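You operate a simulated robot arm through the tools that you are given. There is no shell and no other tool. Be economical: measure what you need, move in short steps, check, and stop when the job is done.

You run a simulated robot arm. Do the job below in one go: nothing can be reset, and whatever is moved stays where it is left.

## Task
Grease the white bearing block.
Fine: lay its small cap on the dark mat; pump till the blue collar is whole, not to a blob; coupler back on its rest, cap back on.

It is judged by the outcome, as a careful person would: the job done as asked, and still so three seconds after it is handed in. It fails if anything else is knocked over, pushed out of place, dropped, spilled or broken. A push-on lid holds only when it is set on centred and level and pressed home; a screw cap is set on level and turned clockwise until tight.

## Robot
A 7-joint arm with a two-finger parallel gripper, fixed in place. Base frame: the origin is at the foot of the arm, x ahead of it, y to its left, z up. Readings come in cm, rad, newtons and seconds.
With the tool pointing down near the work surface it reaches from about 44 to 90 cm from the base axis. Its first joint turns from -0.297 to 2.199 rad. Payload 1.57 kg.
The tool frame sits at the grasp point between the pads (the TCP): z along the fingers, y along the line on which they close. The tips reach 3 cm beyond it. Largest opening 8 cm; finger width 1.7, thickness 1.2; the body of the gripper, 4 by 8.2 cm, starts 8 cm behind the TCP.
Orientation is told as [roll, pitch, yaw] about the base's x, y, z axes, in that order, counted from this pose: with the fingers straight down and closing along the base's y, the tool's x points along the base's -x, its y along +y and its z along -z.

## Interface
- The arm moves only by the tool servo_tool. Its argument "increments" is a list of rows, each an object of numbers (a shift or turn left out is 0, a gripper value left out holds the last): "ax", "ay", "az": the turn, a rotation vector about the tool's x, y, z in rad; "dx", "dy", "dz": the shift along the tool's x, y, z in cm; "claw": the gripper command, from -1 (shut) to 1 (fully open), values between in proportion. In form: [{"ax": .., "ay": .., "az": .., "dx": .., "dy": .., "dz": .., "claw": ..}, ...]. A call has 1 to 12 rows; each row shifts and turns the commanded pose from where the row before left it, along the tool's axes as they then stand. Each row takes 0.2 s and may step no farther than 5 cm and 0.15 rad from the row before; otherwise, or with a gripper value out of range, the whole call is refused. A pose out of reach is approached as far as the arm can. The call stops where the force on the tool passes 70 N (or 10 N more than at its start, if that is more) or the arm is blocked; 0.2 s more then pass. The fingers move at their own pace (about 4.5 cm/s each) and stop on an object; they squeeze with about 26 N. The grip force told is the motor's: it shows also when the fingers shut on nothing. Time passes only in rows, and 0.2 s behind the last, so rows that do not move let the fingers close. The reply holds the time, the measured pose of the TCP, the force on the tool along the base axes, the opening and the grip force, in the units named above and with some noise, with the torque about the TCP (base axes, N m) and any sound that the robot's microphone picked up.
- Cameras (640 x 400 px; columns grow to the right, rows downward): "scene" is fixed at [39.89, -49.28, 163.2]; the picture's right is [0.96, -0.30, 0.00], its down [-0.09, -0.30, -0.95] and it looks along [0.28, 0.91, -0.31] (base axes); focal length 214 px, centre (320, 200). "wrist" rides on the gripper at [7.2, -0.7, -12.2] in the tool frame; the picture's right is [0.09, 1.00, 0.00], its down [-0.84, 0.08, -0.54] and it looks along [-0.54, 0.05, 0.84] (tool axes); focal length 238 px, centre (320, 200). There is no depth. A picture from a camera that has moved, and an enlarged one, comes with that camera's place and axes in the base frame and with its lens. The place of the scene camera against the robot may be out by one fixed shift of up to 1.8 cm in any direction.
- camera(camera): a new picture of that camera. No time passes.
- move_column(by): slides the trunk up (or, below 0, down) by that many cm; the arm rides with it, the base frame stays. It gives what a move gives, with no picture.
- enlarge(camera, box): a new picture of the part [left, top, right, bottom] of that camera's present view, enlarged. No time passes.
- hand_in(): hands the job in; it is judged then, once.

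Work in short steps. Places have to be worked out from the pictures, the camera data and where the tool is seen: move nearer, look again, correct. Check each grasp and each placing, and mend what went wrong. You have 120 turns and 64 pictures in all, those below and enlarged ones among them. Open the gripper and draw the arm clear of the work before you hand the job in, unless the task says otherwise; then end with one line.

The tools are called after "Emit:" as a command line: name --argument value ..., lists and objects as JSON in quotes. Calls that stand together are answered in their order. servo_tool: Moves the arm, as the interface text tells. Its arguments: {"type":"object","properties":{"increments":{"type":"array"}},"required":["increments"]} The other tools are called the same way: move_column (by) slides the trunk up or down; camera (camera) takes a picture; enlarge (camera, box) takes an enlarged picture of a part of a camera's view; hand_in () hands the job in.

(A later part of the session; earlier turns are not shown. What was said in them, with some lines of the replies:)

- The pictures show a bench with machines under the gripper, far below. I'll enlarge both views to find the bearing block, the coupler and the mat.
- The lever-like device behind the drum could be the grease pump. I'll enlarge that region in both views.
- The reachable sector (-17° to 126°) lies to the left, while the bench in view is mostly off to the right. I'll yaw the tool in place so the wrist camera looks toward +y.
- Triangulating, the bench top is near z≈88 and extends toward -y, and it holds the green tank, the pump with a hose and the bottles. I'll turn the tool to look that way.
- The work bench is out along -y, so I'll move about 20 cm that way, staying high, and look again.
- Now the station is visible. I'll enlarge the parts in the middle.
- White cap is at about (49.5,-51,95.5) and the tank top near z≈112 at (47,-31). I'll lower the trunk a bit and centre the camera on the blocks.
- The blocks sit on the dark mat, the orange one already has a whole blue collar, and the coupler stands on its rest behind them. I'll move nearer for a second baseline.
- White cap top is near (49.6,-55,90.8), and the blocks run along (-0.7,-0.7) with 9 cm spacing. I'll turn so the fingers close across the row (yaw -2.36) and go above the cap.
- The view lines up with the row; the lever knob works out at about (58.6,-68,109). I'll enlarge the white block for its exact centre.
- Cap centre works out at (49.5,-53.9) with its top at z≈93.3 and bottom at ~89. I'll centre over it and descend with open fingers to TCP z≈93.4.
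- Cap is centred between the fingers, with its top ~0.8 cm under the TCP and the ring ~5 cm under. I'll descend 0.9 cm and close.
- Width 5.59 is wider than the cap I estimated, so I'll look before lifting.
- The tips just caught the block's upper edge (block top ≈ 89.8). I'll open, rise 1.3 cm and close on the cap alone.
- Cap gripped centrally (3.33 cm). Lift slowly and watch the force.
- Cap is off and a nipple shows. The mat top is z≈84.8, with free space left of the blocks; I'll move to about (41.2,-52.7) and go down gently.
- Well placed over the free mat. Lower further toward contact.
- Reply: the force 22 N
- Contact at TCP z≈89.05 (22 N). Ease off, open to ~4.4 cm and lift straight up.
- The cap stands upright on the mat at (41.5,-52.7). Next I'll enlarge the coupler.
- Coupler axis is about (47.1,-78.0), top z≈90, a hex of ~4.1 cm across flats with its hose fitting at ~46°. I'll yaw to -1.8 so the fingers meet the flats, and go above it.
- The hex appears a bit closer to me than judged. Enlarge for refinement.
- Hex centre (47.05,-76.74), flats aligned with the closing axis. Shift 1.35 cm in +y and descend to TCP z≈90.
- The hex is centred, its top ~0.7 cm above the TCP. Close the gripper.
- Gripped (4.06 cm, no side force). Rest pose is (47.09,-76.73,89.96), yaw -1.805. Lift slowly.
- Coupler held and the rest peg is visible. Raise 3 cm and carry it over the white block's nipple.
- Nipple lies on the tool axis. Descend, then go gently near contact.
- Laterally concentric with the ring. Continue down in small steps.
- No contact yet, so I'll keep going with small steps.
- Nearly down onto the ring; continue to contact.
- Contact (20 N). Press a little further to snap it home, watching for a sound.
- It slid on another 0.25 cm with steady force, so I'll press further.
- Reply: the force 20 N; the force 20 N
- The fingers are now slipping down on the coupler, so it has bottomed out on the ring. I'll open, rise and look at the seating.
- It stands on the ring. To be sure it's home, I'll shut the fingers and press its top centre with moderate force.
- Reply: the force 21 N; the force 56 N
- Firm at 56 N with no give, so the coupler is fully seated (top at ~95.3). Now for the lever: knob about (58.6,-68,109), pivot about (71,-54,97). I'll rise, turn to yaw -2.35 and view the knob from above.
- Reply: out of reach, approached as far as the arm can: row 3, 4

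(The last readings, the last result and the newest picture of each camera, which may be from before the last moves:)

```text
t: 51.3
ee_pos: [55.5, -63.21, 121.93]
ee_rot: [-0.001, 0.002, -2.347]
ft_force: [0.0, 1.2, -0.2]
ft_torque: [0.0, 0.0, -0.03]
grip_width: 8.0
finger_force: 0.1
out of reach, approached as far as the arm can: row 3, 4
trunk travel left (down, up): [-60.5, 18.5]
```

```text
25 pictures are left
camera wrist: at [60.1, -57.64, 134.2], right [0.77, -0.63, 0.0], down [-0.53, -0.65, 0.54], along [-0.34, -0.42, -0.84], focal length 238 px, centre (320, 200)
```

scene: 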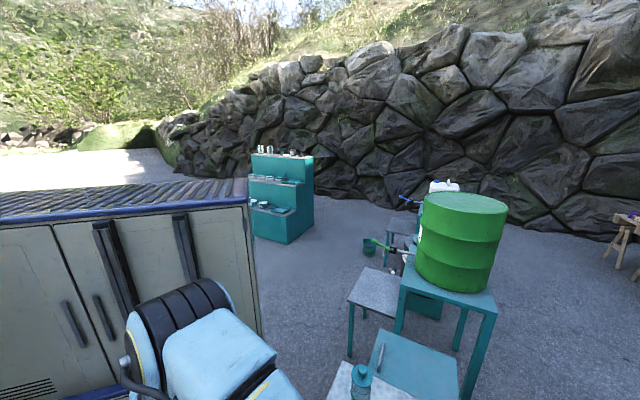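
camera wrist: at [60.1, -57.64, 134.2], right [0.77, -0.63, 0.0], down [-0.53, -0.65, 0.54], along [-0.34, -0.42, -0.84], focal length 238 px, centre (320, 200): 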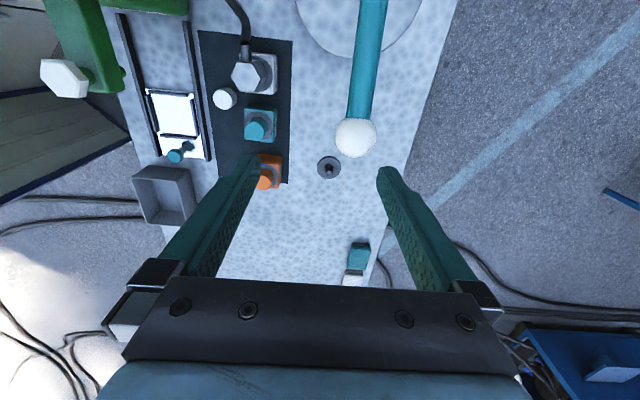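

The arm is at its reach limit this high, so the trunk must come up to let it work lower relative to the shoulder. Refined knob centre: (58.0,-65.7,111.0). Raise the trunk 15.

Emit:
move_column --by 15

Emit:
servo_tool --increments '[{"dz": 4}, {"dz": 4}, {"dz": 4}, {"dz": 4}]'

```text
t: 53.0
ee_pos: [55.57, -63.38, 136.98]
ee_rot: [0.0, 0.0, -2.348]
ft_force: [0.7, -1.1, -0.2]
ft_torque: [-0.01, -0.02, 0.01]
grip_width: 8.01
finger_force: 0.2
trunk travel left (down, up): [-75.5, 3.5]
```

```text
t: 54.0
ee_pos: [55.54, -63.19, 120.98]
ee_rot: [0.003, 0.0, -2.348]
ft_force: [0.2, 0.1, 0.1]
ft_torque: [-0.01, -0.01, -0.02]
grip_width: 7.97
finger_force: 0.0
trunk travel left (down, up): [-75.5, 3.5]
```

Emit:
servo_tool --increments '[{"dy": 1.8}, {"dy": 1.7}, {"dz": 2}]'

Emit:
camera --camera "wrist"

```text
t: 54.9
ee_pos: [58.03, -65.73, 118.95]
ee_rot: [-0.001, 0.0, -2.351]
ft_force: [0.3, 0.3, -0.1]
ft_torque: [-0.04, -0.02, -0.01]
grip_width: 8.01
finger_force: 0.0
trunk travel left (down, up): [-75.5, 3.5]
```

```text
24 pictures are left
camera wrist: at [62.64, -60.07, 131.15], right [0.77, -0.63, 0.0], down [-0.53, -0.65, 0.54], along [-0.34, -0.42, -0.84], focal length 238 px, centre (320, 200)
```

wrist: 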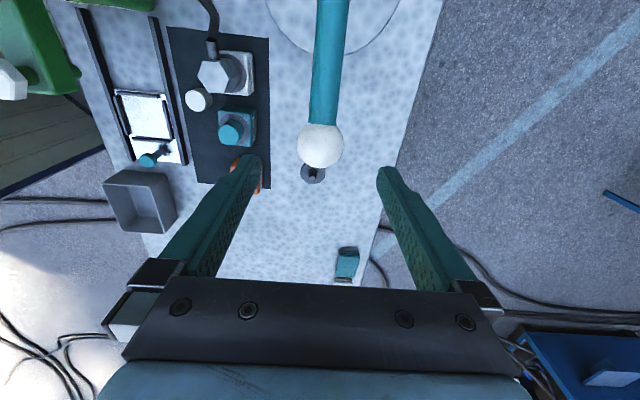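

Knob lies on the tool axis at z≈111. Descend around it and close.

Emit:
servo_tool --increments '[{"dz": 3}, {"dz": 2.5}, {"dz": 2.2}, {"claw": -1}, {}, {}, {}]'

Emit:
camera --camera "wrist"

```text
t: 56.5
ee_pos: [57.92, -65.61, 111.27]
ee_rot: [0.001, 0.001, -2.348]
ft_force: [-0.9, 2.2, -1.2]
ft_torque: [-0.01, 0.02, 0.02]
grip_width: 4.17
finger_force: 28.8
trunk travel left (down, up): [-75.5, 3.5]
```

```text
23 pictures are left
camera wrist: at [62.65, -60.07, 123.53], right [0.77, -0.63, 0.0], down [-0.53, -0.65, 0.54], along [-0.34, -0.42, -0.84], focal length 238 px, centre (320, 200)
```

wrist: 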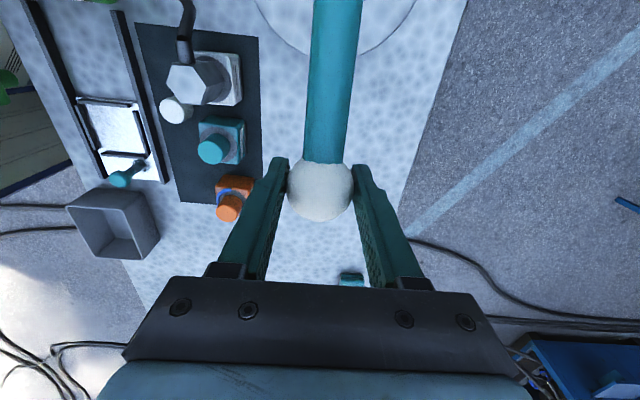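

Knob gripped (4.17 cm). Start a short part of the downstroke along the estimated arc and read the forces.

Emit:
servo_tool --increments '[{"dx": -0.45, "dz": 0.68}, {"dx": -0.45, "dz": 0.7}, {"dx": -0.46, "dz": 0.72}]'

```text
t: 57.2
ee_pos: [57.43, -66.29, 109.19]
ee_rot: [-0.002, 0.005, -2.346]
ft_force: [8.9, 19.8, 1.8]
ft_torque: [0.95, -0.7, -0.05]
grip_width: 4.15
finger_force: 45.0
trunk travel left (down, up): [-75.5, 3.5]
```

The force shows I went ~0.5 cm too far outward; the pivot is higher than judged (z≈103). Relieve and continue on the flatter arc.

Emit:
servo_tool --increments '[{"dx": 0.5}, {"dx": -0.15, "dz": 0.6}, {"dx": -0.13, "dz": 0.6}, {"dx": -0.11, "dz": 0.6}]'

```text
t: 58.2
ee_pos: [57.04, -66.64, 107.51]
ee_rot: [0.0, -0.002, -2.351]
ft_force: [-1.5, 3.4, 9.2]
ft_torque: [0.9, -0.84, -0.02]
grip_width: 4.12
finger_force: 44.9
trunk travel left (down, up): [-75.5, 3.5]
```

Forces are small now. Continue the stroke.

Emit:
servo_tool --increments '[{"dx": -0.14, "dz": 0.6}, {"dx": -0.12, "dz": 0.6}, {"dx": -0.11, "dz": 0.6}, {"dx": -0.09, "dz": 0.6}, {"dx": -0.07, "dz": 0.6}]'

```text
t: 59.5
ee_pos: [56.76, -67.04, 104.32]
ee_rot: [0.002, -0.001, -2.351]
ft_force: [-4.6, -0.5, 10.1]
ft_torque: [0.97, -0.78, 0.0]
grip_width: 4.1
finger_force: 45.2
trunk travel left (down, up): [-75.5, 3.5]
```

Emit:
servo_tool --increments '[{"dx": -0.12, "dz": 0.6}, {"dx": -0.08, "dz": 0.6}, {"dx": -0.06, "dz": 0.6}, {"dx": -0.05, "dz": 0.6}]'

Emit:
enlarge --camera "wrist" --box '[90, 0, 290, 150]'

```text
t: 60.5
ee_pos: [56.65, -66.88, 101.98]
ee_rot: [0.001, 0.003, -2.349]
ft_force: [7.4, 11.5, 11.0]
ft_torque: [0.95, -0.72, 0.01]
grip_width: 4.11
finger_force: 45.2
trunk travel left (down, up): [-75.5, 3.5]
```

```text
2.67 times, centred on (190, 75) of wrist
camera zoom: at [61.32, -61.36, 114.28], right [0.78, -0.63, 0.0], down [-0.53, -0.65, 0.54], along [-0.34, -0.42, -0.84], focal length 636 px, centre (667, 533)
```

zoom: 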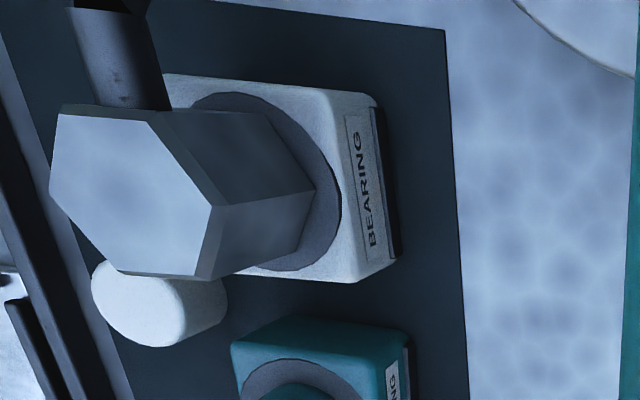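

No grease yet. The arc fits R≈18.8, pivot z≈103. Continue downward with the arc returning inward.

Emit:
servo_tool --increments '[{"dx": 0.15, "dz": 0.6}, {"dx": 0.07, "dz": 0.6}, {"dx": 0.09, "dz": 0.6}, {"dx": 0.12, "dz": 0.6}]'

```text
t: 61.5
ee_pos: [56.82, -66.83, 99.72]
ee_rot: [0.001, -0.001, -2.349]
ft_force: [2.7, 9.6, 13.8]
ft_torque: [0.93, -0.8, 0.01]
grip_width: 4.13
finger_force: 45.0
trunk travel left (down, up): [-75.5, 3.5]
```

Emit:
servo_tool --increments '[{"dx": 0.18, "dz": 0.6}, {"dx": 0.15, "dz": 0.6}, {"dx": 0.16, "dz": 0.6}, {"dx": 0.18, "dz": 0.6}]'

Emit:
camera --camera "wrist"

```text
t: 62.5
ee_pos: [57.09, -66.47, 97.59]
ee_rot: [0.003, -0.003, -2.351]
ft_force: [-7.1, -1.2, 33.6]
ft_torque: [0.63, -0.5, 0.05]
grip_width: 4.14
finger_force: 45.2
trunk travel left (down, up): [-75.5, 3.5]
```

```text
21 pictures are left
camera wrist: at [61.71, -60.92, 109.81], right [0.77, -0.63, 0.01], down [-0.53, -0.65, 0.54], along [-0.34, -0.42, -0.84], focal length 238 px, centre (320, 200)
```

wrist: 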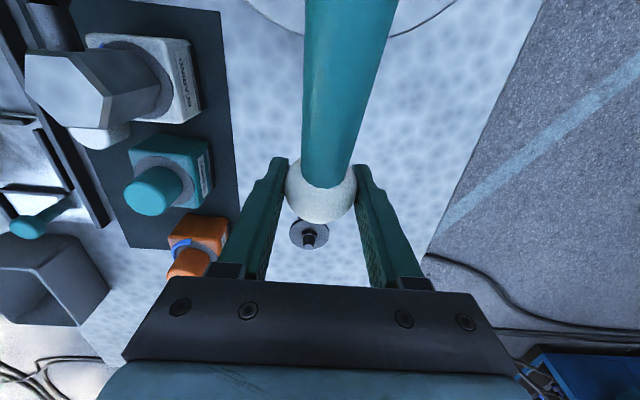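

Reached the bottom stop (34 N at z≈97.6). Check the collar.

Emit:
enlarge --camera "wrist" --box '[20, 10, 220, 160]'

```text
2.67 times, centred on (120, 85) of wrist
camera zoom: at [61.71, -60.92, 109.81], right [0.77, -0.63, 0.01], down [-0.53, -0.65, 0.54], along [-0.34, -0.42, -0.84], focal length 636 px, centre (853, 507)
```

zoom: 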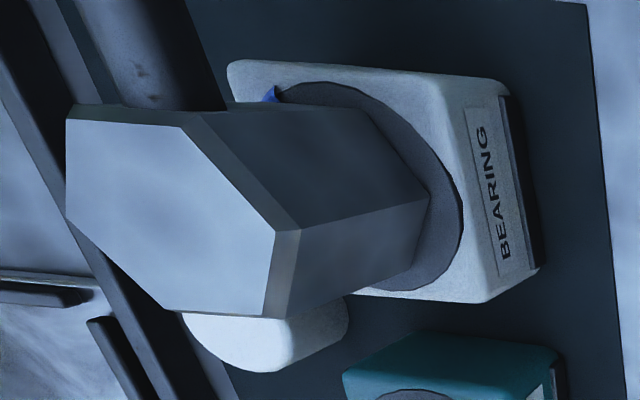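

A bit of blue has appeared at the ring's far side, so the stroke works and the collar grows as an arc. Bring the lever back up along the arc.

Emit:
servo_tool --increments '[{"dx": -0.19, "dz": -1.1}, {"dx": -0.24, "dz": -1}, {"dx": -0.18, "dz": -1}, {"dx": -0.13, "dz": -1}, {"dx": -0.08, "dz": -1}, {"dx": -0.02, "dz": -1}, {"dx": 0.03, "dz": -1}, {"dx": 0.09, "dz": -1}, {"dx": 0.14, "dz": -1}, {"dx": 0.19, "dz": -1}, {"dx": 0.26, "dz": -1}]'

Emit:
servo_tool --increments '[{"dx": 0.31, "dz": -1}, {"dx": 0.37, "dz": -1}, {"dx": 0.4, "dz": -0.9}]'

Emit:
enlarge --camera "wrist" --box '[130, 30, 290, 150]'

```text
t: 64.8
ee_pos: [57.3, -66.48, 108.31]
ee_rot: [-0.001, 0.0, -2.349]
ft_force: [-5.6, 6.1, -4.9]
ft_torque: [-0.92, 0.69, 0.03]
grip_width: 4.17
finger_force: 45.2
trunk travel left (down, up): [-75.5, 3.5]
```

```text
t: 65.7
ee_pos: [57.95, -65.86, 110.86]
ee_rot: [-0.005, 0.0, -2.349]
ft_force: [-7.0, 3.5, -19.9]
ft_torque: [-0.45, 0.03, 0.21]
grip_width: 4.14
finger_force: 45.4
trunk travel left (down, up): [-75.5, 3.5]
```

```text
3.33 times, centred on (210, 90) of wrist
camera zoom: at [62.57, -60.2, 123.14], right [0.77, -0.63, 0.0], down [-0.53, -0.65, 0.54], along [-0.35, -0.42, -0.84], focal length 794 px, centre (687, 567)
```

zoom: 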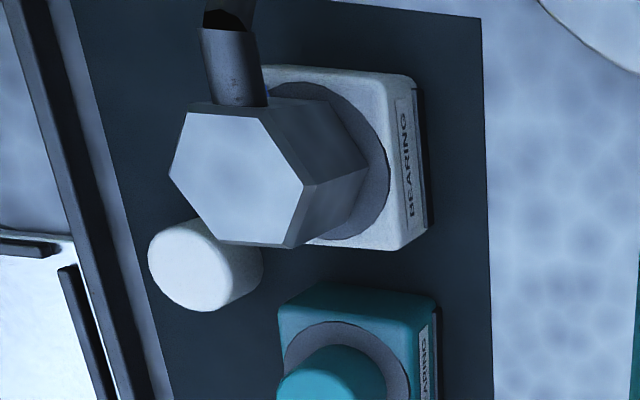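

Lever is back at its top stop. Second downstroke along the same arc.

Emit:
servo_tool --increments '[{"dx": -0.44, "dz": 1}, {"dx": -0.37, "dz": 1}, {"dx": -0.31, "dz": 1}, {"dx": -0.26, "dz": 1}, {"dx": -0.19, "dz": 1}, {"dx": -0.14, "dz": 1}, {"dx": -0.09, "dz": 1}, {"dx": -0.03, "dz": 1}, {"dx": 0.02, "dz": 1}, {"dx": 0.08, "dz": 1}, {"dx": 0.13, "dz": 1}]'

Emit:
servo_tool --increments '[{"dx": 0.18, "dz": 1}, {"dx": 0.24, "dz": 1}, {"dx": 0.15, "dz": 0.7}]'

Emit:
enlarge --camera "wrist" --box '[20, 10, 220, 160]'

```text
t: 68.0
ee_pos: [56.75, -66.92, 100.22]
ee_rot: [0.001, 0.001, -2.349]
ft_force: [-4.4, -1.1, 10.5]
ft_torque: [0.95, -0.64, -0.09]
grip_width: 4.14
finger_force: 45.0
trunk travel left (down, up): [-75.5, 3.5]
```

```text
t: 68.8
ee_pos: [57.19, -66.6, 97.56]
ee_rot: [0.003, 0.0, -2.349]
ft_force: [-6.3, -4.4, 10.2]
ft_torque: [0.84, -0.76, -0.02]
grip_width: 4.16
finger_force: 44.6
trunk travel left (down, up): [-75.5, 3.5]
```

```text
2.67 times, centred on (120, 85) of wrist
camera zoom: at [61.79, -60.9, 109.75], right [0.77, -0.63, 0.0], down [-0.53, -0.65, 0.54], along [-0.34, -0.42, -0.84], focal length 636 px, centre (853, 507)
```

zoom: 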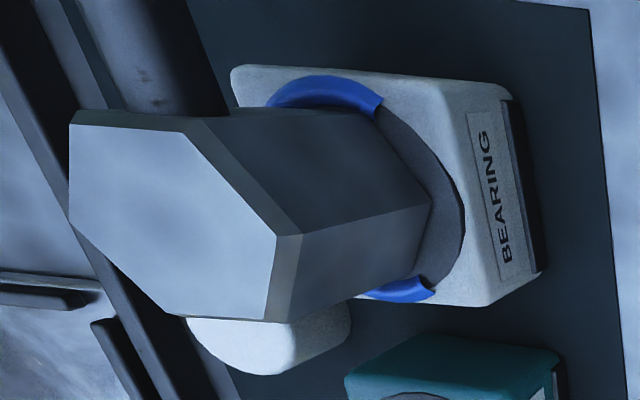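

Very clear: the arc grew symmetrically by ~120° per stroke, with a gap of ~115° left, so about one more stroke. Raise the lever by reversing exactly.

Emit:
servo_tool --increments '[{"dx": -0.15, "dz": -0.7}, {"dx": -0.24, "dz": -1}, {"dx": -0.18, "dz": -1}, {"dx": -0.13, "dz": -1}, {"dx": -0.08, "dz": -1}, {"dx": -0.02, "dz": -1}, {"dx": 0.03, "dz": -1}, {"dx": 0.09, "dz": -1}, {"dx": 0.14, "dz": -1}, {"dx": 0.19, "dz": -1}, {"dx": 0.26, "dz": -1}]'

Emit:
servo_tool --increments '[{"dx": 0.31, "dz": -1}, {"dx": 0.37, "dz": -1}, {"dx": 0.44, "dz": -1}]'

Emit:
servo_tool --increments '[{"dx": -0.44, "dz": 1}, {"dx": -0.37, "dz": 1}, {"dx": -0.31, "dz": 1}, {"dx": -0.26, "dz": 1}, {"dx": -0.19, "dz": 1}, {"dx": -0.14, "dz": 1}, {"dx": -0.09, "dz": 1}, {"dx": -0.03, "dz": 1}, {"dx": 0.02, "dz": 1}, {"dx": 0.08, "dz": 1}]'

Emit:
enlarge --camera "wrist" --box '[50, 10, 250, 160]'

```text
t: 71.2
ee_pos: [57.19, -66.46, 108.19]
ee_rot: [0.001, 0.002, -2.35]
ft_force: [-2.9, 13.6, -6.6]
ft_torque: [-1.0, 0.69, 0.03]
grip_width: 4.17
finger_force: 45.4
trunk travel left (down, up): [-75.5, 3.5]
```

```text
t: 72.0
ee_pos: [57.84, -65.93, 110.62]
ee_rot: [-0.008, -0.002, -2.352]
ft_force: [-11.2, 8.6, -51.1]
ft_torque: [-0.89, 1.3, -0.06]
grip_width: 4.12
finger_force: 42.7
trunk travel left (down, up): [-75.5, 3.5]
```

```text
t: 74.2
ee_pos: [56.68, -67.04, 101.3]
ee_rot: [0.003, -0.001, -2.35]
ft_force: [-9.6, -1.4, 9.8]
ft_torque: [0.93, -0.69, -0.08]
grip_width: 4.12
finger_force: 45.0
trunk travel left (down, up): [-75.5, 3.5]
```

```text
2.67 times, centred on (150, 85) of wrist
camera zoom: at [61.3, -61.39, 113.41], right [0.77, -0.63, 0.0], down [-0.53, -0.65, 0.54], along [-0.34, -0.42, -0.84], focal length 636 px, centre (773, 507)
```

zoom: 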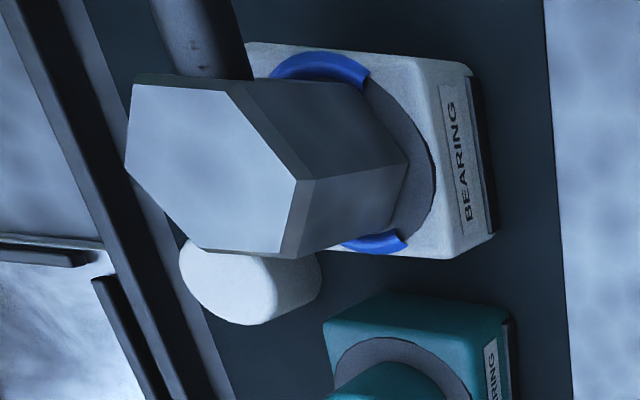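

No growth yet at z≈101; delivery comes near the end of the stroke. Complete the stroke.

Emit:
servo_tool --increments '[{"dx": 0.13, "dz": 1}, {"dx": 0.18, "dz": 1}, {"dx": 0.24, "dz": 1}, {"dx": 0.12, "dz": 0.5}]'

Emit:
enlarge --camera "wrist" --box '[20, 10, 220, 160]'

```text
t: 75.2
ee_pos: [57.13, -66.58, 97.69]
ee_rot: [0.0, 0.0, -2.348]
ft_force: [-9.2, -7.3, 9.9]
ft_torque: [0.84, -0.87, -0.03]
grip_width: 4.1
finger_force: 44.8
trunk travel left (down, up): [-75.5, 3.5]
```

```text
2.67 times, centred on (120, 85) of wrist
camera zoom: at [61.8, -60.9, 109.88], right [0.77, -0.63, 0.0], down [-0.53, -0.65, 0.54], along [-0.34, -0.42, -0.84], focal length 636 px, centre (853, 507)
```

zoom: 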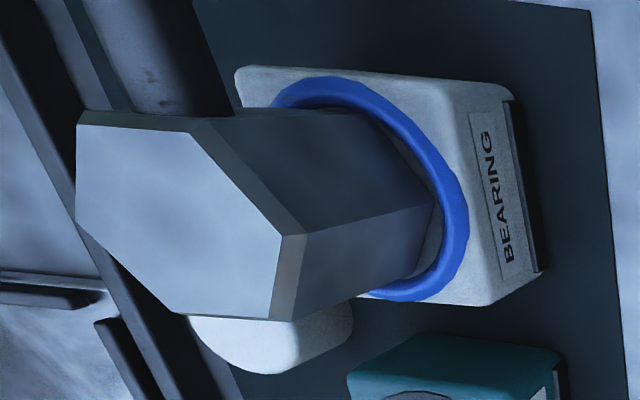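

The collar is whole. Return the lever to its top position and release it.

Emit:
servo_tool --increments '[{"dx": -0.12, "dz": -0.5}, {"dx": -0.24, "dz": -1}, {"dx": -0.18, "dz": -1}, {"dx": -0.13, "dz": -1}, {"dx": -0.08, "dz": -1}, {"dx": -0.02, "dz": -1}, {"dx": 0.03, "dz": -1}, {"dx": 0.09, "dz": -1}, {"dx": 0.14, "dz": -1}, {"dx": 0.19, "dz": -1}, {"dx": 0.26, "dz": -1}]'

Emit:
servo_tool --increments '[{"dx": 0.31, "dz": -1}, {"dx": 0.37, "dz": -1}, {"dx": 0.25, "dz": -0.6}]'

```text
t: 77.7
ee_pos: [57.21, -66.46, 108.21]
ee_rot: [0.001, 0.001, -2.349]
ft_force: [-2.0, 19.0, -7.7]
ft_torque: [-1.01, 0.69, 0.07]
grip_width: 4.12
finger_force: 45.3
trunk travel left (down, up): [-75.5, 3.5]
```

```text
t: 78.5
ee_pos: [57.78, -66.09, 110.36]
ee_rot: [-0.007, -0.001, -2.351]
ft_force: [-8.1, 6.4, -33.9]
ft_torque: [-0.74, 0.41, 0.15]
grip_width: 4.13
finger_force: 45.0
trunk travel left (down, up): [-75.5, 3.5]
```

At the top stop. Ease off, open and rise clear.

Emit:
servo_tool --increments '[{"dz": 0.3}, {"claw": 1}, {}, {}, {"dz": -2}, {"dz": -3}, {"dz": -3}, {"dz": -3}]'

Emit:
camera --camera "wrist"

```text
t: 80.2
ee_pos: [57.95, -65.83, 121.48]
ee_rot: [0.0, 0.0, -2.349]
ft_force: [0.6, -0.4, -0.6]
ft_torque: [-0.01, -0.01, 0.03]
grip_width: 8.0
finger_force: 0.0
trunk travel left (down, up): [-75.5, 3.5]
```

```text
15 pictures are left
camera wrist: at [62.53, -60.27, 133.7], right [0.77, -0.63, 0.0], down [-0.53, -0.65, 0.54], along [-0.34, -0.42, -0.84], focal length 238 px, centre (320, 200)
```

wrist: 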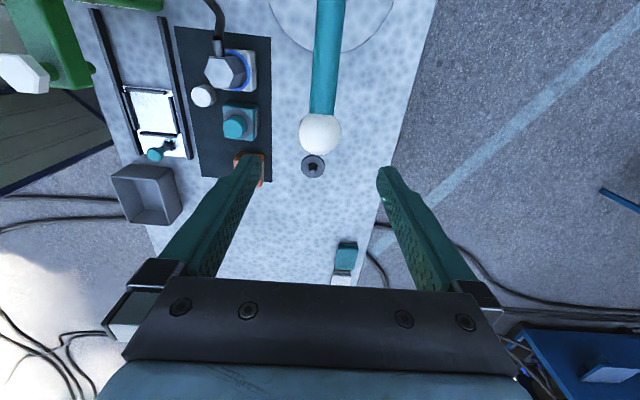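

Lever is back in its place. Return over the coupler, turn to yaw -1.805 and lower the trunk by 15 again.

Emit:
servo_tool --increments '[{"dx": 0.65, "dy": -3.62}, {"dx": 0.65, "dy": -3.62}, {"dx": 0.65, "dy": -3.62}, {"dx": 0.62, "dy": -3.6}, {"az": -0.136}, {"az": -0.136}, {"az": -0.136}, {"az": -0.136}]'

Emit:
move_column --by -15

Emit:
camera --camera "wrist"

```text
t: 82.0
ee_pos: [49.44, -53.89, 121.54]
ee_rot: [0.0, 0.001, -1.805]
ft_force: [0.6, -0.4, -1.0]
ft_torque: [0.0, -0.02, 0.02]
grip_width: 8.01
finger_force: 0.1
trunk travel left (down, up): [-75.5, 3.5]
```

```text
t: 83.8
ee_pos: [49.41, -53.91, 106.43]
ee_rot: [-0.001, 0.0, -1.804]
ft_force: [0.2, 0.3, -0.7]
ft_torque: [0.03, -0.02, 0.0]
grip_width: 8.02
finger_force: 0.0
trunk travel left (down, up): [-60.5, 18.5]
```

```text
14 pictures are left
camera wrist: at [50.47, -46.74, 118.7], right [0.99, -0.14, 0.0], down [-0.12, -0.83, 0.54], along [-0.08, -0.54, -0.84], focal length 238 px, centre (320, 200)
```

wrist: 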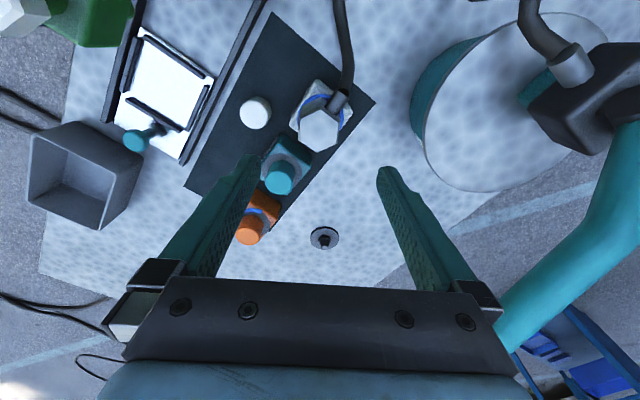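

Coupler is aligned with the tool axis. Descend to TCP z≈94.3 with a 6 cm opening and grip it.

Emit:
servo_tool --increments '[{"claw": 0.5, "dz": 3}, {"dz": 3}, {"dz": 2.5}, {"dz": 2}, {"dz": 1}, {"dz": 0.6}, {"claw": -1}, {}, {}, {}]'

Emit:
enlarge --camera "wrist" --box '[240, 70, 420, 230]'

```text
t: 86.0
ee_pos: [49.38, -53.85, 94.37]
ee_rot: [0.001, 0.001, -1.805]
ft_force: [-0.1, -0.6, 0.7]
ft_torque: [0.02, -0.03, 0.04]
grip_width: 4.06
finger_force: 25.6
trunk travel left (down, up): [-60.5, 18.5]
```

```text
2.50 times, centred on (330, 150) of wrist
camera zoom: at [50.43, -46.73, 106.6], right [0.99, -0.14, 0.0], down [-0.12, -0.83, 0.54], along [-0.08, -0.54, -0.84], focal length 596 px, centre (295, 325)
```

zoom: 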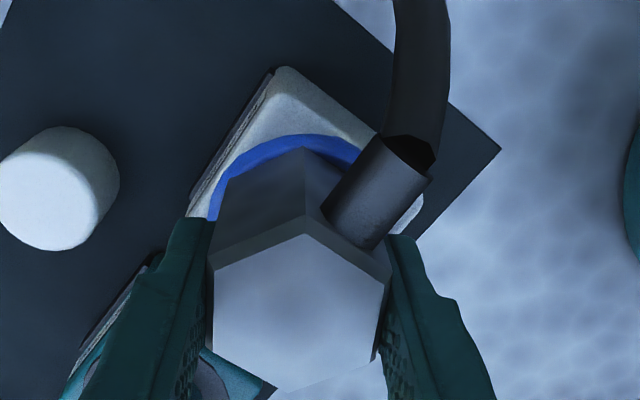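

Gripped, collar looks whole from this side too. Lift gently.

Emit:
servo_tool --increments '[{"dz": -0.4}, {"dz": -0.4}, {"dz": -0.6}, {"dz": -1}, {"dz": -2}, {"dz": -3}, {"dz": -3}]'

Emit:
camera --camera "wrist"

```text
t: 87.6
ee_pos: [49.46, -53.94, 104.9]
ee_rot: [-0.003, 0.001, -1.806]
ft_force: [-0.4, -0.2, -2.6]
ft_torque: [0.04, -0.01, -0.03]
grip_width: 4.08
finger_force: 25.5
trunk travel left (down, up): [-60.5, 18.5]
```

```text
12 pictures are left
camera wrist: at [50.43, -46.73, 117.03], right [0.99, -0.14, 0.0], down [-0.12, -0.83, 0.54], along [-0.08, -0.54, -0.84], focal length 238 px, centre (320, 200)
```

wrist: 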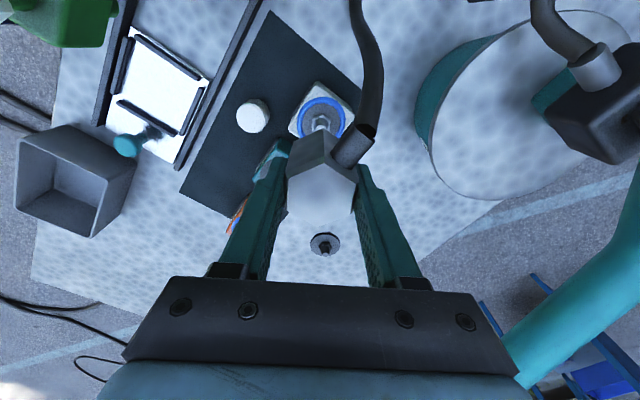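

Coupler came off and the blue collar is a complete ring. Carry it back above the rest.

Emit:
servo_tool --increments '[{"dx": -3.8, "dy": 0.5}, {"dx": -3.8, "dy": 0.5}, {"dx": -3.8, "dy": 0.5}, {"dx": -3.8, "dy": 0.5}, {"dx": -3.8, "dy": 0.5}, {"dx": -3.75, "dy": 0.48}, {}, {"dz": 3}, {"dz": 2.5}]'

Emit:
camera --camera "wrist"

```text
t: 89.6
ee_pos: [47.05, -76.76, 99.3]
ee_rot: [0.0, 0.001, -1.804]
ft_force: [0.2, -0.3, -1.0]
ft_torque: [0.01, 0.05, -0.03]
grip_width: 4.05
finger_force: 26.0
trunk travel left (down, up): [-60.5, 18.5]
```

```text
11 pictures are left
camera wrist: at [48.08, -69.62, 111.56], right [0.99, -0.14, 0.0], down [-0.12, -0.83, 0.54], along [-0.08, -0.54, -0.84], focal length 238 px, centre (320, 200)
```

wrist: 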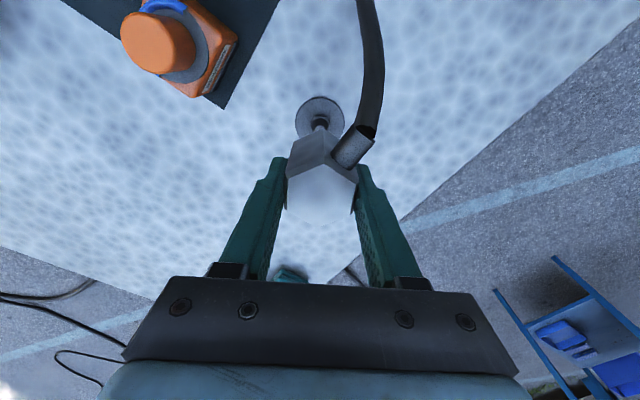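

Same picture as at pick-up, with the peg on the axis. Descend, slowly near z≈90.3.

Emit:
servo_tool --increments '[{"dz": 2.5}, {"dz": 2}, {"dz": 1.5}, {"dz": 1}, {"dz": 0.7}, {"dz": 0.4}, {"dz": 0.3}]'

Emit:
servo_tool --increments '[{"dz": 0.2}, {"dz": 0.2}, {"dz": 0.1}, {}]'

```text
t: 91.2
ee_pos: [46.96, -76.82, 90.93]
ee_rot: [0.0, 0.001, -1.805]
ft_force: [-0.3, 0.2, -0.5]
ft_torque: [-0.02, -0.02, 0.01]
grip_width: 4.04
finger_force: 25.9
trunk travel left (down, up): [-60.5, 18.5]
```

```text
t: 92.2
ee_pos: [47.02, -76.8, 90.33]
ee_rot: [0.0, 0.0, -1.804]
ft_force: [-0.2, 0.6, -0.9]
ft_torque: [0.0, 0.02, -0.03]
grip_width: 4.03
finger_force: 25.7
trunk travel left (down, up): [-60.5, 18.5]
```

Emit:
servo_tool --increments '[{"dz": 0.15}, {"dz": 0.15}, {}]'

```text
t: 93.0
ee_pos: [47.04, -76.72, 90.09]
ee_rot: [0.0, 0.0, -1.805]
ft_force: [0.6, 0.2, -0.3]
ft_torque: [0.0, -0.02, 0.02]
grip_width: 4.05
finger_force: 26.1
trunk travel left (down, up): [-60.5, 18.5]
```

Emit:
servo_tool --increments '[{"dz": 0.15}, {"dz": 0.15}, {}]'

```text
t: 93.8
ee_pos: [46.92, -76.73, 90.04]
ee_rot: [0.001, -0.005, -1.804]
ft_force: [-1.9, 1.3, 20.2]
ft_torque: [0.16, 0.22, -0.01]
grip_width: 4.06
finger_force: 26.3
trunk travel left (down, up): [-60.5, 18.5]
```

Contact at z≈90.0 matches the rest height. Release and rise.

Emit:
servo_tool --increments '[{"dz": -0.15}, {"claw": 1}, {}, {}, {"dz": -2}, {"dz": -3}, {"dz": -3}, {"dz": -3}]'

Emit:
enlarge --camera "wrist" --box '[220, 40, 420, 190]'

```text
t: 95.6
ee_pos: [47.01, -76.71, 100.93]
ee_rot: [0.0, 0.001, -1.806]
ft_force: [0.3, 0.0, -0.4]
ft_torque: [-0.01, 0.0, -0.02]
grip_width: 8.0
finger_force: 0.0
trunk travel left (down, up): [-60.5, 18.5]
```

```text
2.67 times, centred on (320, 115) of wrist
camera zoom: at [48.08, -69.58, 113.17], right [0.99, -0.14, 0.0], down [-0.12, -0.83, 0.54], along [-0.08, -0.54, -0.84], focal length 636 px, centre (320, 427)
```

zoom: 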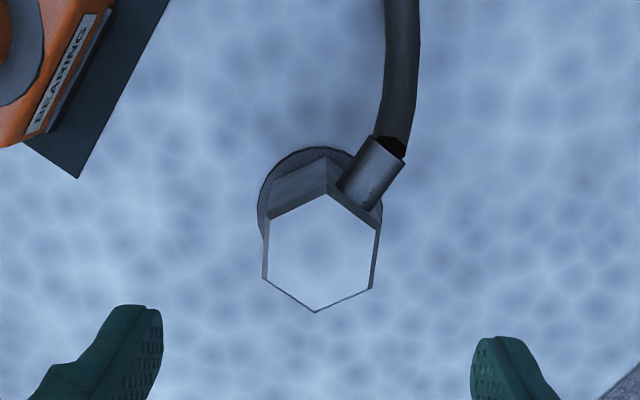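

Coupler sits on its rest as before. Now go back above the cap at (41.46,-52.72), yaw -2.35, with a ~4.6 cm opening.

Emit:
servo_tool --increments '[{"dz": -2, "claw": 0.15}, {"dx": 3.68, "dy": -1.83}, {"dx": 3.68, "dy": -1.83}, {"dx": 3.68, "dy": -1.83}, {"dx": 3.68, "dy": -1.83}, {"dx": 3.67, "dy": -1.83}, {"dx": 3.67, "dy": -1.82}, {"az": 0.136}, {"az": 0.136}, {"az": 0.136}, {"az": 0.136}, {}]'

Emit:
camera --camera "wrist"

```text
t: 98.2
ee_pos: [41.56, -52.82, 102.95]
ee_rot: [-0.001, -0.001, -2.351]
ft_force: [-0.1, -0.3, -0.4]
ft_torque: [0.03, -0.02, 0.0]
grip_width: 4.62
finger_force: 0.1
trunk travel left (down, up): [-60.5, 18.5]
```

```text
9 pictures are left
camera wrist: at [46.11, -47.12, 115.15], right [0.77, -0.63, 0.0], down [-0.53, -0.65, 0.54], along [-0.34, -0.42, -0.84], focal length 238 px, centre (320, 200)
```

wrist: 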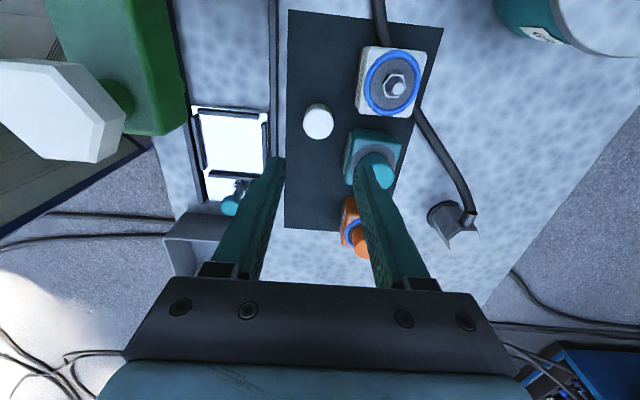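

Same view as when I left it; the collar is whole and the cap upright. Descend and grip the cap.

Emit:
servo_tool --increments '[{"dy": -0.08, "dz": 3}, {"dz": 3}, {"dz": 3}, {"dz": 2.5}, {"dz": 1.5}, {"dz": 0.8}, {"claw": -1}, {}, {}, {}]'

```text
t: 100.4
ee_pos: [41.44, -52.73, 89.19]
ee_rot: [-0.001, 0.0, -2.35]
ft_force: [-0.3, 0.1, -0.1]
ft_torque: [0.01, -0.02, -0.01]
grip_width: 3.33
finger_force: 26.1
trunk travel left (down, up): [-60.5, 18.5]
```

Cap gripped (3.33 cm). Lift and carry it above the nipple at (49.55,-53.92).

Emit:
servo_tool --increments '[{"dz": -2}, {"dz": -3.5}, {"dz": -3.5}, {"dz": -3}, {"dx": 1.6, "dy": 2.2}, {"dx": 1.6, "dy": 2.2}, {"dx": 1.63, "dy": 2.23}, {}]'

Emit:
camera --camera "wrist"

```text
t: 102.2
ee_pos: [49.54, -53.86, 101.23]
ee_rot: [0.0, 0.0, -2.351]
ft_force: [-0.3, 0.4, -0.9]
ft_torque: [-0.04, 0.03, -0.02]
grip_width: 3.32
finger_force: 26.3
trunk travel left (down, up): [-60.5, 18.5]
```

```text
8 pictures are left
camera wrist: at [54.13, -48.18, 113.36], right [0.77, -0.63, 0.0], down [-0.53, -0.65, 0.54], along [-0.34, -0.42, -0.84], focal length 238 px, centre (320, 200)
```

wrist: 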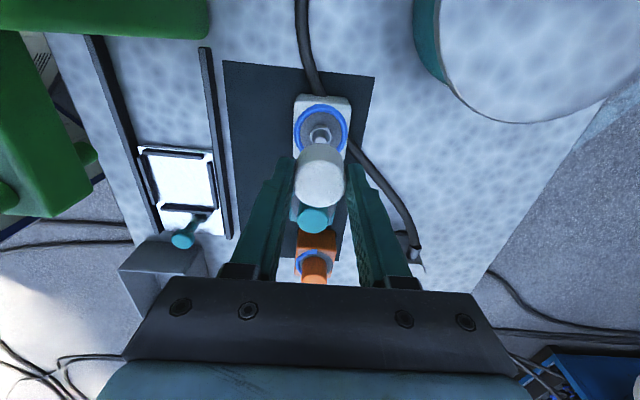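

Identical to the view just after removal, so alignment is right. Descend, slowly at the end.

Emit:
servo_tool --increments '[{"dz": 2}, {"dz": 1.5}, {"dz": 1}, {"dz": 0.7}, {"dz": 0.5}, {"dz": 0.4}, {"dz": 0.3}]'

Emit:
servo_tool --increments '[{"dz": 0.25}, {"dz": 0.25}, {"dz": 0.2}, {}]'

```text
t: 103.8
ee_pos: [49.53, -53.97, 94.68]
ee_rot: [-0.001, 0.002, -2.348]
ft_force: [0.3, -0.2, 1.2]
ft_torque: [-0.01, 0.01, -0.01]
grip_width: 3.3
finger_force: 26.2
trunk travel left (down, up): [-60.5, 18.5]
```

```text
t: 104.8
ee_pos: [49.51, -54.0, 94.13]
ee_rot: [0.001, 0.0, -2.349]
ft_force: [-0.4, 0.6, -0.2]
ft_torque: [0.0, 0.0, -0.02]
grip_width: 3.33
finger_force: 26.0
trunk travel left (down, up): [-60.5, 18.5]
```

Emit:
servo_tool --increments '[{"dz": 0.15}, {"dz": 0.15}, {"dz": 0.1}, {}]'

```text
t: 105.8
ee_pos: [49.45, -53.89, 93.73]
ee_rot: [0.004, -0.001, -2.348]
ft_force: [-0.7, 1.0, 21.4]
ft_torque: [-0.02, 0.01, -0.02]
grip_width: 3.33
finger_force: 26.4
trunk travel left (down, up): [-60.5, 18.5]
```

Contact at the seated height. Release, rise, shut the fingers and press the cap's top home.

Emit:
servo_tool --increments '[{"claw": 0.3}, {}, {"dz": -3}, {"dz": -3}, {"claw": -1}, {}, {}, {}, {"dz": 1.5}, {"dz": 1}, {"dz": 0.4}]'

Emit:
camera --camera "wrist"

```text
t: 108.2
ee_pos: [49.61, -53.9, 96.68]
ee_rot: [0.0, 0.002, -2.349]
ft_force: [-0.3, 0.2, 0.5]
ft_torque: [-0.02, 0.01, 0.01]
grip_width: 0.01
finger_force: 21.3
trunk travel left (down, up): [-60.5, 18.5]
```

```text
7 pictures are left
camera wrist: at [54.12, -48.27, 108.93], right [0.77, -0.63, 0.0], down [-0.53, -0.65, 0.54], along [-0.34, -0.42, -0.84], focal length 238 px, centre (320, 200)
```

wrist: 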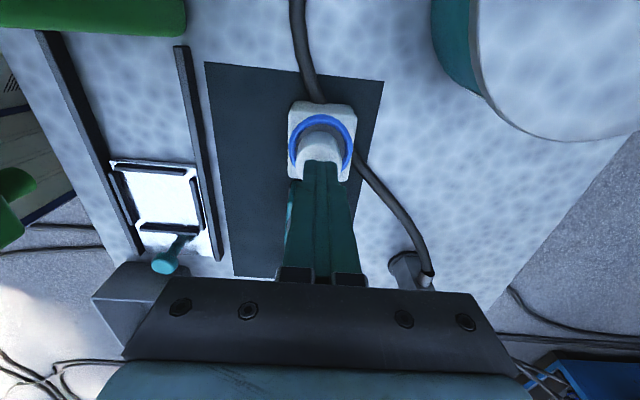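

Fingers are centred just over the cap. Press down in small steps.

Emit:
servo_tool --increments '[{"dz": 0.25}, {"dz": 0.2}, {}]'

```text
t: 109.0
ee_pos: [49.6, -53.87, 96.3]
ee_rot: [0.0, 0.001, -2.349]
ft_force: [0.3, -0.3, 0.5]
ft_torque: [0.01, -0.01, -0.01]
grip_width: 0.0
finger_force: 21.2
trunk travel left (down, up): [-60.5, 18.5]
```

Emit:
servo_tool --increments '[{"dz": 0.2}, {"dz": 0.2}, {"dz": 0.1}, {}]'

```text
t: 110.0
ee_pos: [49.56, -53.83, 95.95]
ee_rot: [0.004, 0.0, -2.349]
ft_force: [0.2, 0.9, 20.2]
ft_torque: [-0.01, 0.03, -0.01]
grip_width: 0.0
finger_force: 21.2
trunk travel left (down, up): [-60.5, 18.5]
```

Emit:
servo_tool --increments '[{"dz": 0.15}, {"dz": 0.12}, {}]'

```text
t: 110.8
ee_pos: [49.46, -53.99, 95.94]
ee_rot: [0.008, 0.001, -2.351]
ft_force: [1.5, 1.8, 54.2]
ft_torque: [0.07, -0.03, 0.0]
grip_width: 0.0
finger_force: 21.8
trunk travel left (down, up): [-60.5, 18.5]
```

Solid at 54 N with no further travel, so the cap is home. Rise and check.

Emit:
servo_tool --increments '[{"dz": -2}, {"dz": -3}, {"dz": -4, "claw": 1}, {"dz": -4}]'

Emit:
enlarge --camera "wrist" --box '[220, 40, 440, 200]'

```text
t: 111.8
ee_pos: [49.56, -53.8, 108.67]
ee_rot: [0.0, 0.0, -2.35]
ft_force: [-0.4, -0.5, 0.6]
ft_torque: [0.01, -0.03, -0.01]
grip_width: 4.97
finger_force: 0.0
trunk travel left (down, up): [-60.5, 18.5]
```

```text
2.50 times, centred on (330, 120) of wrist
camera zoom: at [54.18, -48.26, 120.86], right [0.77, -0.63, 0.0], down [-0.53, -0.65, 0.54], along [-0.34, -0.42, -0.84], focal length 596 px, centre (295, 400)
```

zoom: 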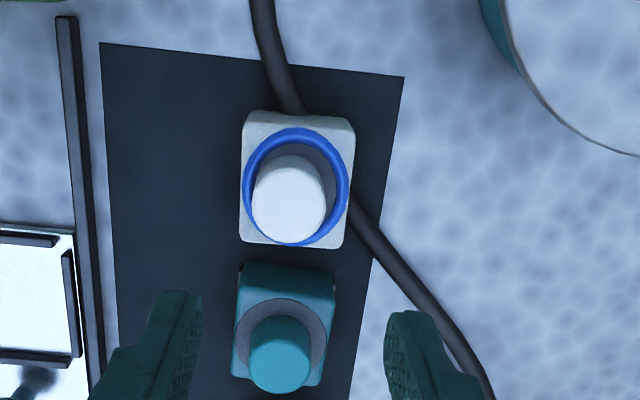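

Cap is centred and level inside a whole blue collar. Draw the arm clear upward and take a last overview.

Emit:
servo_tool --increments '[{"dz": -4}, {"dz": -4}, {"dz": -4}, {"dy": -3}, {"dy": -3}, {}]'

Emit:
camera --camera "wrist"

```text
t: 113.2
ee_pos: [45.25, -49.69, 120.58]
ee_rot: [0.001, 0.001, -2.35]
ft_force: [-0.4, -0.6, -0.1]
ft_torque: [-0.01, -0.02, -0.02]
grip_width: 8.0
finger_force: 0.0
trunk travel left (down, up): [-60.5, 18.5]
```

```text
5 pictures are left
camera wrist: at [49.88, -44.04, 132.74], right [0.77, -0.63, 0.0], down [-0.53, -0.65, 0.54], along [-0.34, -0.42, -0.84], focal length 238 px, centre (320, 200)
```

wrist: 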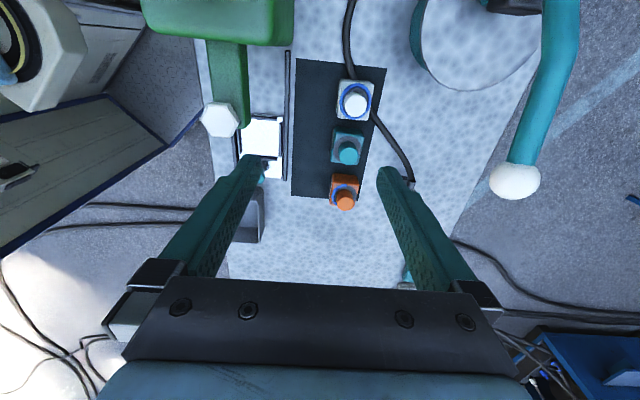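

Everything is in place and the arm is clear, so I'm handing in.

Emit:
hand_in

```text
The job is handed in.
```

The white bearing block is greased: three strokes closed the blue collar without a blob, the coupler is back on its rest, the cap is pressed home, and the arm is clear.
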